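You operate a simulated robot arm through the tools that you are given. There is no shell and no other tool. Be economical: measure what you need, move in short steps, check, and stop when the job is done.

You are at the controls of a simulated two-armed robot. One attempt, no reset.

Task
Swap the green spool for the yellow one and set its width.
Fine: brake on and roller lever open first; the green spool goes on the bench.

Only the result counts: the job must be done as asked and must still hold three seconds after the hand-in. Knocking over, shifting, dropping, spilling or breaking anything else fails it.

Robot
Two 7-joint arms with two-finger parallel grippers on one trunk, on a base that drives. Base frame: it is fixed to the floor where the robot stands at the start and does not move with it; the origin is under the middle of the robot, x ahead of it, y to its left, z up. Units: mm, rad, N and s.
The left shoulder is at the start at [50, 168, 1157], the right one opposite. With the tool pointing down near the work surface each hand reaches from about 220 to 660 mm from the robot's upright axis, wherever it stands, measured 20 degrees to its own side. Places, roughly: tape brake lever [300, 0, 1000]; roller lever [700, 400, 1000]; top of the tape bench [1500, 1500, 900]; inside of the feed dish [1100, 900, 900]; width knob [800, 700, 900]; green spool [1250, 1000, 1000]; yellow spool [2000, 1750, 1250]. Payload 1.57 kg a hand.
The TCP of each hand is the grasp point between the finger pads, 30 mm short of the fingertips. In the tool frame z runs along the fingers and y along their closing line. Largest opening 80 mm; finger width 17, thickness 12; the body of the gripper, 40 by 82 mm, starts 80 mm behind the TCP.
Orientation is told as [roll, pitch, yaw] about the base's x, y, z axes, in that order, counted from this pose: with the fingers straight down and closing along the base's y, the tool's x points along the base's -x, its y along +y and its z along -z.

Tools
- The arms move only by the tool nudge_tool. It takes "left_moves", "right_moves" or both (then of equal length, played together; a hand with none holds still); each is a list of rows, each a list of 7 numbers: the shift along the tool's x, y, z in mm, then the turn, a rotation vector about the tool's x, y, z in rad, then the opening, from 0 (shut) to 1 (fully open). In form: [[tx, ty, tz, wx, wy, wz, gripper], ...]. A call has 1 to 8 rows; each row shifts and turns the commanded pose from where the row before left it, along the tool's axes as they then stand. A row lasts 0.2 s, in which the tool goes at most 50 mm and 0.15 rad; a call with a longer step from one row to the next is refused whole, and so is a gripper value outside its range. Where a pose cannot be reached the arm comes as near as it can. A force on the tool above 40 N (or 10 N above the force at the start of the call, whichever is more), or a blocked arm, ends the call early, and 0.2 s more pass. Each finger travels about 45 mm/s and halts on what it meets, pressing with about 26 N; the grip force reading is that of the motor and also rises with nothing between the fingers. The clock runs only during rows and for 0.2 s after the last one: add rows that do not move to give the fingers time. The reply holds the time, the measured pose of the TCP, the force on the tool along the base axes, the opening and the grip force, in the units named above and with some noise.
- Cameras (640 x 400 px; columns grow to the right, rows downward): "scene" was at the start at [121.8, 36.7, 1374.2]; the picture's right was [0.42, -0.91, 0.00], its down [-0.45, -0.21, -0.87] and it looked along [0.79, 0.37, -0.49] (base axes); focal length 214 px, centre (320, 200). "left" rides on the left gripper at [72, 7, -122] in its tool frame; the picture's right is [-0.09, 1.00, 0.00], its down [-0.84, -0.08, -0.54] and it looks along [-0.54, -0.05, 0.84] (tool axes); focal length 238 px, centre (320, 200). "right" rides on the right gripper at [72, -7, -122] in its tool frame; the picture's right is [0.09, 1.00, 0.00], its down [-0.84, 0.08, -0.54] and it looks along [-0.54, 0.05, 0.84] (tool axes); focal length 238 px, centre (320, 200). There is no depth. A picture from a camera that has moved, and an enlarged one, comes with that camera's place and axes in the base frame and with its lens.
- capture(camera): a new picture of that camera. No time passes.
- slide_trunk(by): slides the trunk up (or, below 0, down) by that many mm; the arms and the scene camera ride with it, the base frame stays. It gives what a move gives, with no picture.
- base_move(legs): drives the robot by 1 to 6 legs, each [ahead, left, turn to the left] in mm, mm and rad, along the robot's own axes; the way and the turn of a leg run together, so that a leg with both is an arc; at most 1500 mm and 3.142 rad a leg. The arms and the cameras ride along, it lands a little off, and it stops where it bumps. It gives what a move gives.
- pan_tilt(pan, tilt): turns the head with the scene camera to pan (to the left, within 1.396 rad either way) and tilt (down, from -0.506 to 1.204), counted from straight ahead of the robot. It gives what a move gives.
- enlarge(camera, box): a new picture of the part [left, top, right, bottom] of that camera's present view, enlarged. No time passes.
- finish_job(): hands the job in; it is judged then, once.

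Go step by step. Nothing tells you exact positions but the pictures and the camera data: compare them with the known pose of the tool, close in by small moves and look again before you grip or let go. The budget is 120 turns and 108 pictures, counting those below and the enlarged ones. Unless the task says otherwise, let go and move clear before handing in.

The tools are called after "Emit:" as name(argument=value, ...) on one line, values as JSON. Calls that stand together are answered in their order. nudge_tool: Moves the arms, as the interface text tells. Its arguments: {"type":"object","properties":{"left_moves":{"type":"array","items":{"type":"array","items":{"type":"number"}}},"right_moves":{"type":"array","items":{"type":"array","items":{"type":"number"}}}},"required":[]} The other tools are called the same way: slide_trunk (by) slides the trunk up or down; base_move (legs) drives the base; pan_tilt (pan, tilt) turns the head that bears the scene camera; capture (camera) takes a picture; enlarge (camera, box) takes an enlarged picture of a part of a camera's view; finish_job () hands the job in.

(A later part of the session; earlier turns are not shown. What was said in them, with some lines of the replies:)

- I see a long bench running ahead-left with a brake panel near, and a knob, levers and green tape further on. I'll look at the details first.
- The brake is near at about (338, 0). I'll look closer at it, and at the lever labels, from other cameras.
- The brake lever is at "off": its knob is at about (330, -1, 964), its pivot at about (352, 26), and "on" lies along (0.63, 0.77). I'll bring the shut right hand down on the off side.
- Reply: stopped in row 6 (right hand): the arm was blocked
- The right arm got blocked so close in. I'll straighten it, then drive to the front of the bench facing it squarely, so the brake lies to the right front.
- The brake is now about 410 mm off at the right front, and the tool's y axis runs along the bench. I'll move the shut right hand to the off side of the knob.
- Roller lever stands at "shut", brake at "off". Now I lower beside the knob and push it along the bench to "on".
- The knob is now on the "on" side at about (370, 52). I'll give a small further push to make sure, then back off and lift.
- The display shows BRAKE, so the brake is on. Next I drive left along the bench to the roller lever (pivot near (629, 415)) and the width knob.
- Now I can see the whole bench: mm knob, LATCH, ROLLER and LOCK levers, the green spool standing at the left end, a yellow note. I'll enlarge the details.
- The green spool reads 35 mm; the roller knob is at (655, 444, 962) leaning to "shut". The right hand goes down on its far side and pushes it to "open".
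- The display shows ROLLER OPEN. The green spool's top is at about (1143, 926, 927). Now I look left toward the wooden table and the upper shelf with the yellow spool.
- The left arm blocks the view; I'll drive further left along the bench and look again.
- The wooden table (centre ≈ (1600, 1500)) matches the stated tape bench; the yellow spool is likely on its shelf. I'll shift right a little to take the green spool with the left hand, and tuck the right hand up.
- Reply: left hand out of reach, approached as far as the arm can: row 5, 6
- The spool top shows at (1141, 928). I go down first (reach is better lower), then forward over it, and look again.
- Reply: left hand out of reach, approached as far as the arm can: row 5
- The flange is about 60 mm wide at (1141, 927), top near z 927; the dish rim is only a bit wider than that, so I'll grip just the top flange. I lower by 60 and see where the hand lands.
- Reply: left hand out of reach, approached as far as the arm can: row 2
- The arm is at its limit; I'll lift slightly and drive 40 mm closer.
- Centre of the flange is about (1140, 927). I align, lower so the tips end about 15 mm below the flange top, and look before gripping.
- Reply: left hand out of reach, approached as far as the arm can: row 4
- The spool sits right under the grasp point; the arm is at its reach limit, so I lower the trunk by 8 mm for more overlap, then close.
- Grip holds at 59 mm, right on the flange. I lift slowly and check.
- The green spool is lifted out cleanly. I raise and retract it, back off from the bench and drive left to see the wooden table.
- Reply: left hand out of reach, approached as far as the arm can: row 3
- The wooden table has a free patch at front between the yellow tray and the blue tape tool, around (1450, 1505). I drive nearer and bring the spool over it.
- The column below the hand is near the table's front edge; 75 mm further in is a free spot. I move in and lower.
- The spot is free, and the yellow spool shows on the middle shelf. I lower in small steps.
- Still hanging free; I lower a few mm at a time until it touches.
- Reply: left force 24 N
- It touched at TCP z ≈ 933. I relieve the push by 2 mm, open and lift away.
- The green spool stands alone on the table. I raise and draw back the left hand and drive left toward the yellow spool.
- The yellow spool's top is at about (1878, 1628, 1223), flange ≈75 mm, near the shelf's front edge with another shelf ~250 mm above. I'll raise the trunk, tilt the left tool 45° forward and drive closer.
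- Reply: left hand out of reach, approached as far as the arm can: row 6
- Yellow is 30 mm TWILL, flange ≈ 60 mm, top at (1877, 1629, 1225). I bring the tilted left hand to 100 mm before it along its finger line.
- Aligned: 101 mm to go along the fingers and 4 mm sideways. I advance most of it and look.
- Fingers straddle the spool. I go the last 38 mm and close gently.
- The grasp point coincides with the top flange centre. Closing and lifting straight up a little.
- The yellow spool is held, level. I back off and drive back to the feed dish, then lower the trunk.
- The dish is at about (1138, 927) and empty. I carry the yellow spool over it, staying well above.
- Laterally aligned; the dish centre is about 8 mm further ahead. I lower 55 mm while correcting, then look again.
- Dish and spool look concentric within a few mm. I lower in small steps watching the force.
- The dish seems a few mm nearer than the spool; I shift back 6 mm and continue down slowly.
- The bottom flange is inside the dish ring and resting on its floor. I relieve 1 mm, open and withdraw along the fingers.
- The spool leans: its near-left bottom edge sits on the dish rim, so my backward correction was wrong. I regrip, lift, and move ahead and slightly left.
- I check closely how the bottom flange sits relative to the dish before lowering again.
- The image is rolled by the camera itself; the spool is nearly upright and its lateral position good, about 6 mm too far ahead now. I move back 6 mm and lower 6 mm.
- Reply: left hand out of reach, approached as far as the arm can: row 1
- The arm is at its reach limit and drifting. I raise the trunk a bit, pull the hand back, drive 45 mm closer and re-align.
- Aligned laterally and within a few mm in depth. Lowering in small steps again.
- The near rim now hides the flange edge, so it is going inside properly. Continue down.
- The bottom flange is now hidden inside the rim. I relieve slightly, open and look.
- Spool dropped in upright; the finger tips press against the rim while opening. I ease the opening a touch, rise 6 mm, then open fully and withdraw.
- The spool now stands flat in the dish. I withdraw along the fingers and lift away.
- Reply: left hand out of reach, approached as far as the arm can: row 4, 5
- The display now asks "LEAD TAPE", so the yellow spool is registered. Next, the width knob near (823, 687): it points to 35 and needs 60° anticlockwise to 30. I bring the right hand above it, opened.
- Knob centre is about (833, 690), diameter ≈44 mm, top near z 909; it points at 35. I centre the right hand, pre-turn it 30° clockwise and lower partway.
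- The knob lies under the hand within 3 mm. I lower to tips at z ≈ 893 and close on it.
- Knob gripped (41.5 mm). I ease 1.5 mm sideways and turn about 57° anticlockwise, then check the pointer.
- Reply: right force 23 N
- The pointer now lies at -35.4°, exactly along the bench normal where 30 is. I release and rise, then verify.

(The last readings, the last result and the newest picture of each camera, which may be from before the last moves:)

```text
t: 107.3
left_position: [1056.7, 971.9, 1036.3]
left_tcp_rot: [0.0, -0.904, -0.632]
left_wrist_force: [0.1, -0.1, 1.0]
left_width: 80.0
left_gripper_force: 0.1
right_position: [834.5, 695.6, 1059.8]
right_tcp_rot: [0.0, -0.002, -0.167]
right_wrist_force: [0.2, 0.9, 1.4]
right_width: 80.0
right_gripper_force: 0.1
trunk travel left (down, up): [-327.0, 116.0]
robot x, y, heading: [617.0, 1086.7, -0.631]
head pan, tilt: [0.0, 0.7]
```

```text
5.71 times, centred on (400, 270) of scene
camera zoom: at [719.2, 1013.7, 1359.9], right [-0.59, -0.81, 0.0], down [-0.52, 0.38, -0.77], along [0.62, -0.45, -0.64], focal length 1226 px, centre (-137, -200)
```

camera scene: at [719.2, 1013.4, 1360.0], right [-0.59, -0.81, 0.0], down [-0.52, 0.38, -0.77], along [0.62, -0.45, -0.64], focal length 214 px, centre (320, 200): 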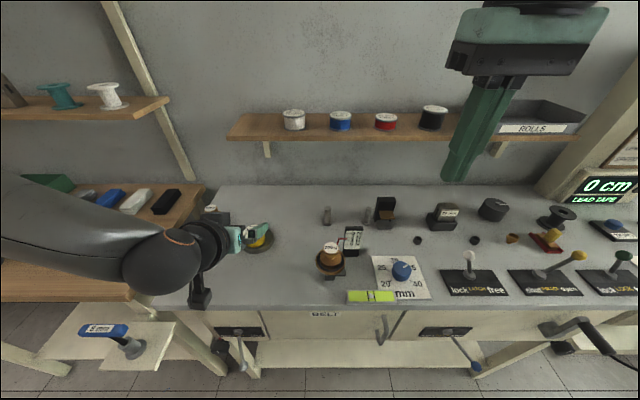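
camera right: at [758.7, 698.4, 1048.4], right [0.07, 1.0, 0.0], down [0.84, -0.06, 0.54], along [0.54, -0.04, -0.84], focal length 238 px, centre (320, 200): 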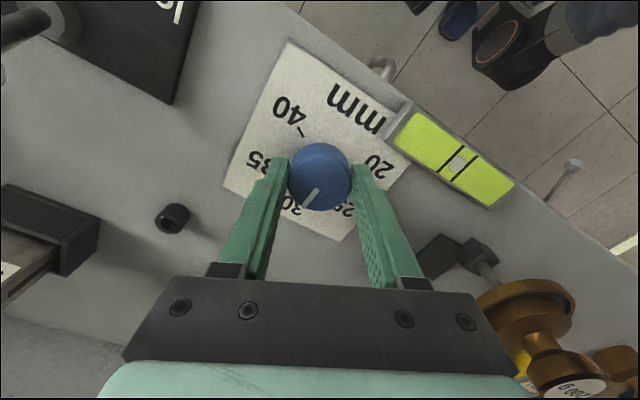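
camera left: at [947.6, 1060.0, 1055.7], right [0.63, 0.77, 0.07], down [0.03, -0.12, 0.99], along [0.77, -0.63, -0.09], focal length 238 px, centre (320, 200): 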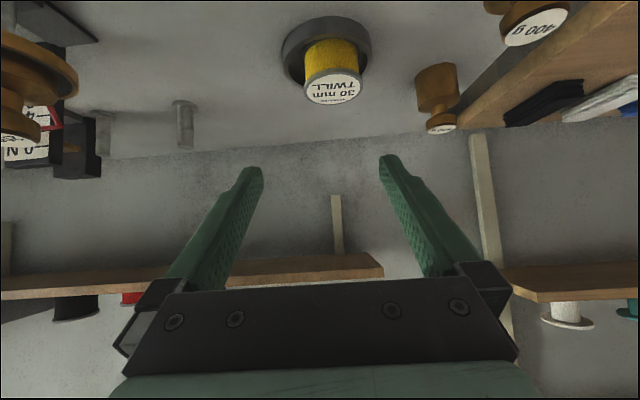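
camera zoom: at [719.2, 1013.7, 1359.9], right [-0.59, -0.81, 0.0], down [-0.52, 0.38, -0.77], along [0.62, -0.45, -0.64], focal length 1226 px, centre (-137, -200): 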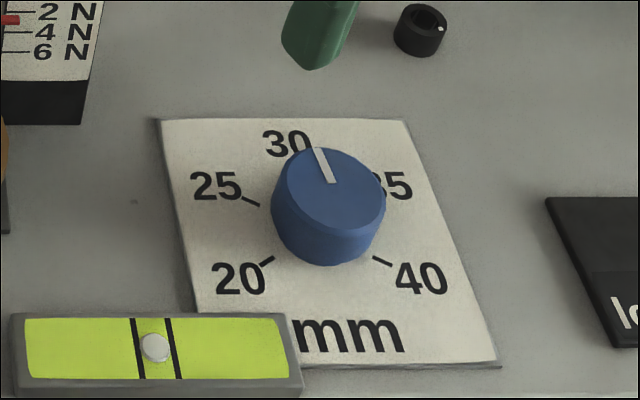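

After release the knob slipped about 10° past 30 (side load in the hand). Pointer ≈ -26°, 30 is at ≈ -36°, so I regrip centred on (833.5, 694.7) with little side force.

Emit:
nudge_tool(right_moves=[[0.8, -1, 45, 0, 0, 0, 1], [0, 0, 45, 0, 0, 0, 1], [0, 0, 43, 0, 0, 0, 1], [0, 0, 0, 0, 0, 0, 0.8], [0, 0, 0, 0, 0, 0, 0.6], [0, 0, 0, 0, 0, 0, 0.48], [0, 0, 0, 0, 0, 0, 0.48]])

```text
t: 109.0
left_position: [1056.6, 972.7, 1036.3]
left_tcp_rot: [0.001, -0.905, -0.633]
left_wrist_force: [0.4, 0.4, 0.2]
left_width: 79.9
left_gripper_force: 0.0
right_position: [830.4, 693.2, 920.8]
right_tcp_rot: [0.001, 0.0, -0.166]
right_wrist_force: [-0.4, -1.0, -3.4]
right_width: 40.8
right_gripper_force: 24.1
trunk travel left (down, up): [-327.0, 116.0]
robot x, y, heading: [618.7, 1086.9, -0.629]
head pan, tilt: [0.0, 0.7]
```

Gripped with almost no side force. I turn 0.18 rad clockwise and read the force.

Emit:
nudge_tool(right_moves=[[0, 0, 0, 0, 0, 0.09, 0.48], [0, 0, 0, 0, 0, 0.09, 0.48], [0, 0, 0, 0, 0, 0, 0.48]])

Emit:
enlarge(camera="right", box=[220, 80, 420, 240])

```text
t: 109.8
left_position: [1056.1, 971.0, 1037.0]
left_tcp_rot: [0.001, -0.907, -0.635]
left_wrist_force: [0.0, -0.1, -0.3]
left_width: 80.3
left_gripper_force: 0.1
right_position: [832.4, 692.9, 921.5]
right_tcp_rot: [0.001, 0.001, -0.35]
right_wrist_force: [-0.9, -6.4, -8.3]
right_width: 41.1
right_gripper_force: 45.1
trunk travel left (down, up): [-327.0, 116.0]
robot x, y, heading: [619.4, 1082.4, -0.627]
head pan, tilt: [0.0, 0.7]
```

```text
2.50 times, centred on (320, 160) of right
camera zoom: at [761.2, 711.1, 1044.0], right [0.25, 0.97, 0.0], down [0.81, -0.21, 0.54], along [0.52, -0.14, -0.84], focal length 596 px, centre (320, 300)
```

zoom: 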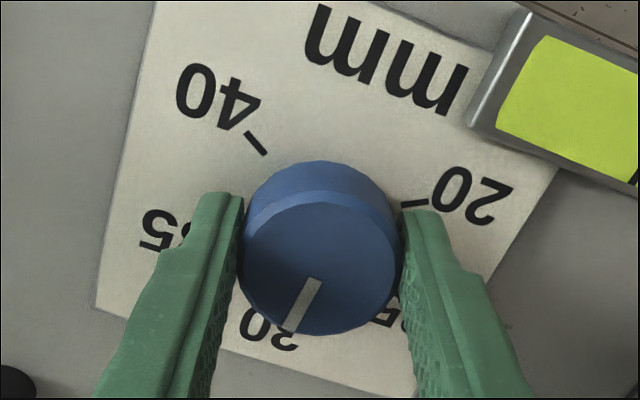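

The pointer reads about -38°, right at 30. I relieve the small side force and open gently.

Emit:
nudge_tool(right_moves=[[0, -0.6, 0, 0, 0, 0, 0.48], [0, 0, 0, 0, 0, 0, 0.48]])

Emit:
nudge_tool(right_moves=[[0, 0, 0, 0, 0, 0, 0.6], [0, 0, 0, 0, 0, 0, 0.8], [0, 0, 0, 0, 0, 0, 1], [0, 0, 0, 0, 0, 0, 1], [0, 0, -40, 0, 0, 0, 1], [0, 0, -45, 0, 0, 0, 1], [0, 0, -49, 0, 0, 0, 1]])

Emit:
enlarge(camera="right", box=[220, 40, 420, 200])

Emit:
enlarge(camera="scene", box=[350, 235, 450, 305])

```text
t: 110.3
left_position: [1056.8, 971.6, 1036.6]
left_tcp_rot: [0.002, -0.904, -0.633]
left_wrist_force: [-0.6, -0.7, 0.3]
left_width: 79.9
left_gripper_force: 0.0
right_position: [831.7, 694.5, 922.0]
right_tcp_rot: [0.001, 0.0, -0.348]
right_wrist_force: [-3.0, -7.0, -13.1]
right_width: 40.6
right_gripper_force: 45.5
trunk travel left (down, up): [-327.0, 116.0]
robot x, y, heading: [619.9, 1088.2, -0.631]
head pan, tilt: [0.0, 0.7]
```

```text
t: 112.0
left_position: [1055.9, 971.5, 1035.1]
left_tcp_rot: [-0.001, -0.906, -0.632]
left_wrist_force: [0.0, -0.2, 0.0]
left_width: 80.0
left_gripper_force: 0.2
right_position: [832.0, 693.7, 1059.4]
right_tcp_rot: [0.0, 0.0, -0.346]
right_wrist_force: [0.5, -0.2, 0.4]
right_width: 80.0
right_gripper_force: 0.0
trunk travel left (down, up): [-327.0, 116.0]
robot x, y, heading: [622.1, 1086.6, -0.629]
head pan, tilt: [0.0, 0.7]
```

```text
2.50 times, centred on (320, 120) of right
camera zoom: at [760.5, 711.2, 1180.0], right [0.25, 0.97, 0.0], down [0.81, -0.21, 0.54], along [0.53, -0.14, -0.84], focal length 596 px, centre (320, 400)
```

zoom: 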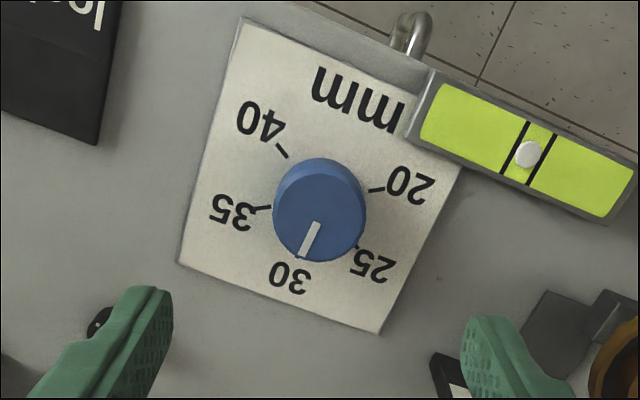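

```text
5.71 times, centred on (400, 270) of scene
camera zoom: at [719.1, 1013.7, 1360.0], right [-0.59, -0.81, 0.0], down [-0.52, 0.38, -0.77], along [0.62, -0.45, -0.64], focal length 1226 px, centre (-137, -200)
```

zoom: 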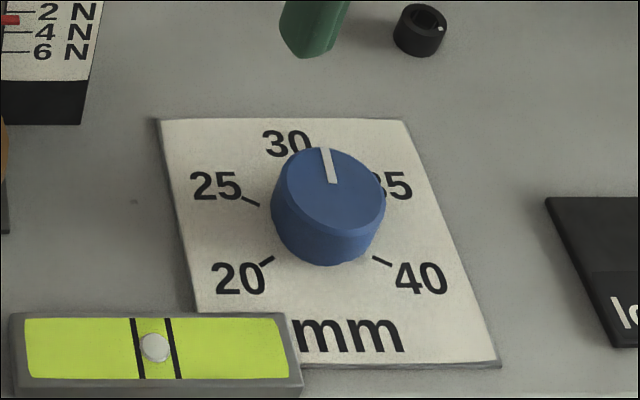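

The pointer now lies at about -37.5°, on 30 (-36.5°). I raise both hands clear and check the whole scene.

Emit:
nudge_tool(left_moves=[[20, 0, -30, 0, 0, 0, 1], [20, 0, -30, 0, 0, 0, 1], [20, 0, -30, 0, 0, 0, 1]], right_moves=[[0, 0, -40, 0, 0, 0, 1], [0, 0, -40, 0, 0, 0, 1], [0, 0, -40, 0, 0, 0, 1]])

Emit:
base_move(legs=[[-150, 0, 0]])

Emit:
pan_tilt(pan=0.0, tilt=0.5)

Emit:
capture(camera="scene")

Emit:
enlarge(camera="scene", box=[0, 170, 320, 330])

Emit:
enlarge(camera="scene", box=[320, 140, 640, 330])

```text
t: 112.8
left_position: [1021.6, 953.0, 1054.9]
left_tcp_rot: [0.0, -0.906, -0.632]
left_wrist_force: [0.4, 0.8, 0.1]
left_width: 80.2
left_gripper_force: 0.1
left hand out of reach, approached as far as the arm can: row 1, 2, 3
right_position: [834.1, 692.8, 1176.2]
right_tcp_rot: [0.0, -0.002, -0.344]
right_wrist_force: [0.3, -0.1, 0.2]
right_width: 79.8
right_gripper_force: 0.1
trunk travel left (down, up): [-327.0, 116.0]
robot x, y, heading: [618.6, 1092.2, -0.634]
head pan, tilt: [0.0, 0.7]
```

```text
t: 114.1
left_position: [898.4, 1042.0, 1054.5]
left_tcp_rot: [-0.001, -0.906, -0.636]
left_wrist_force: [0.0, 1.1, 0.4]
left_width: 80.0
left_gripper_force: 0.0
right_position: [710.4, 781.6, 1175.0]
right_tcp_rot: [0.001, -0.001, -0.35]
right_wrist_force: [0.2, -0.5, 0.3]
right_width: 79.9
right_gripper_force: 0.1
trunk travel left (down, up): [-327.0, 116.0]
robot x, y, heading: [497.1, 1175.4, -0.628]
head pan, tilt: [0.0, 0.7]
```

```text
t: 114.9
left_position: [899.4, 1040.3, 1054.3]
left_tcp_rot: [-0.001, -0.906, -0.635]
left_wrist_force: [-0.4, -0.4, -0.8]
left_width: 80.1
left_gripper_force: 0.0
right_position: [710.6, 781.1, 1175.4]
right_tcp_rot: [-0.001, -0.002, -0.349]
right_wrist_force: [0.9, -0.9, 1.2]
right_width: 80.1
right_gripper_force: 0.1
trunk travel left (down, up): [-327.0, 116.0]
robot x, y, heading: [494.0, 1178.8, -0.633]
head pan, tilt: [0.0, 0.499]
```

```text
9 pictures are left
camera scene: at [602.0, 1098.4, 1377.6], right [-0.59, -0.81, 0.0], down [-0.39, 0.28, -0.88], along [0.71, -0.52, -0.48], focal length 214 px, centre (320, 200)
```

scene: 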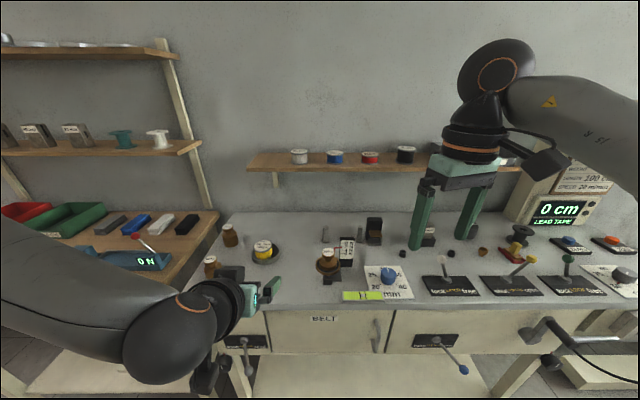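

```text
2.00 times, centred on (160, 250) of scene
camera zoom: at [602.0, 1098.4, 1377.6], right [-0.59, -0.81, 0.0], down [-0.39, 0.28, -0.88], along [0.71, -0.52, -0.48], focal length 429 px, centre (640, 100)
```

zoom: 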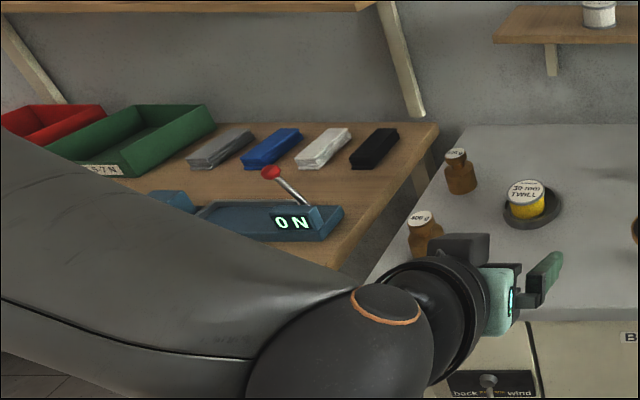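

```text
2.00 times, centred on (480, 235) of scene
camera zoom: at [602.0, 1098.4, 1377.6], right [-0.59, -0.81, 0.0], down [-0.39, 0.28, -0.88], along [0.71, -0.52, -0.48], focal length 429 px, centre (0, 130)
```

zoom: 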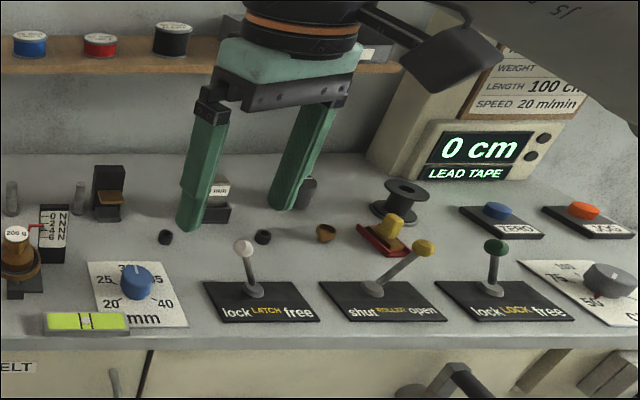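

Brake on, roller open, yellow 30 mm spool in the dish, knob on 30, green spool standing on the tape bench, and both hands are clear. Handing in.

Emit:
finish_job()

```text
The job is handed in.
```

I swapped the spools and set the width, and I've handed the job in. The yellow 30 mm spool is in the feed dish, and the width knob points to 30 mm, within about a degree by my reading.

- **Order:** I put the brake on and opened the roller lever before touching the spools. The display confirmed each step.
- **Green spool:** It stands on the wooden table next to the machine. I took that table to be the tape bench because its position matches the one you gave.
- **Yellow spool:** My first try left it leaning on the dish rim, so I gripped it again and set it down flat.
- **Width knob:** It slipped past 30 when I first let go, so I turned it back and checked it again after release.
- **Display:** It now reads "LEAD TAPE". The yellow tape is not threaded, since you didn't ask for that.
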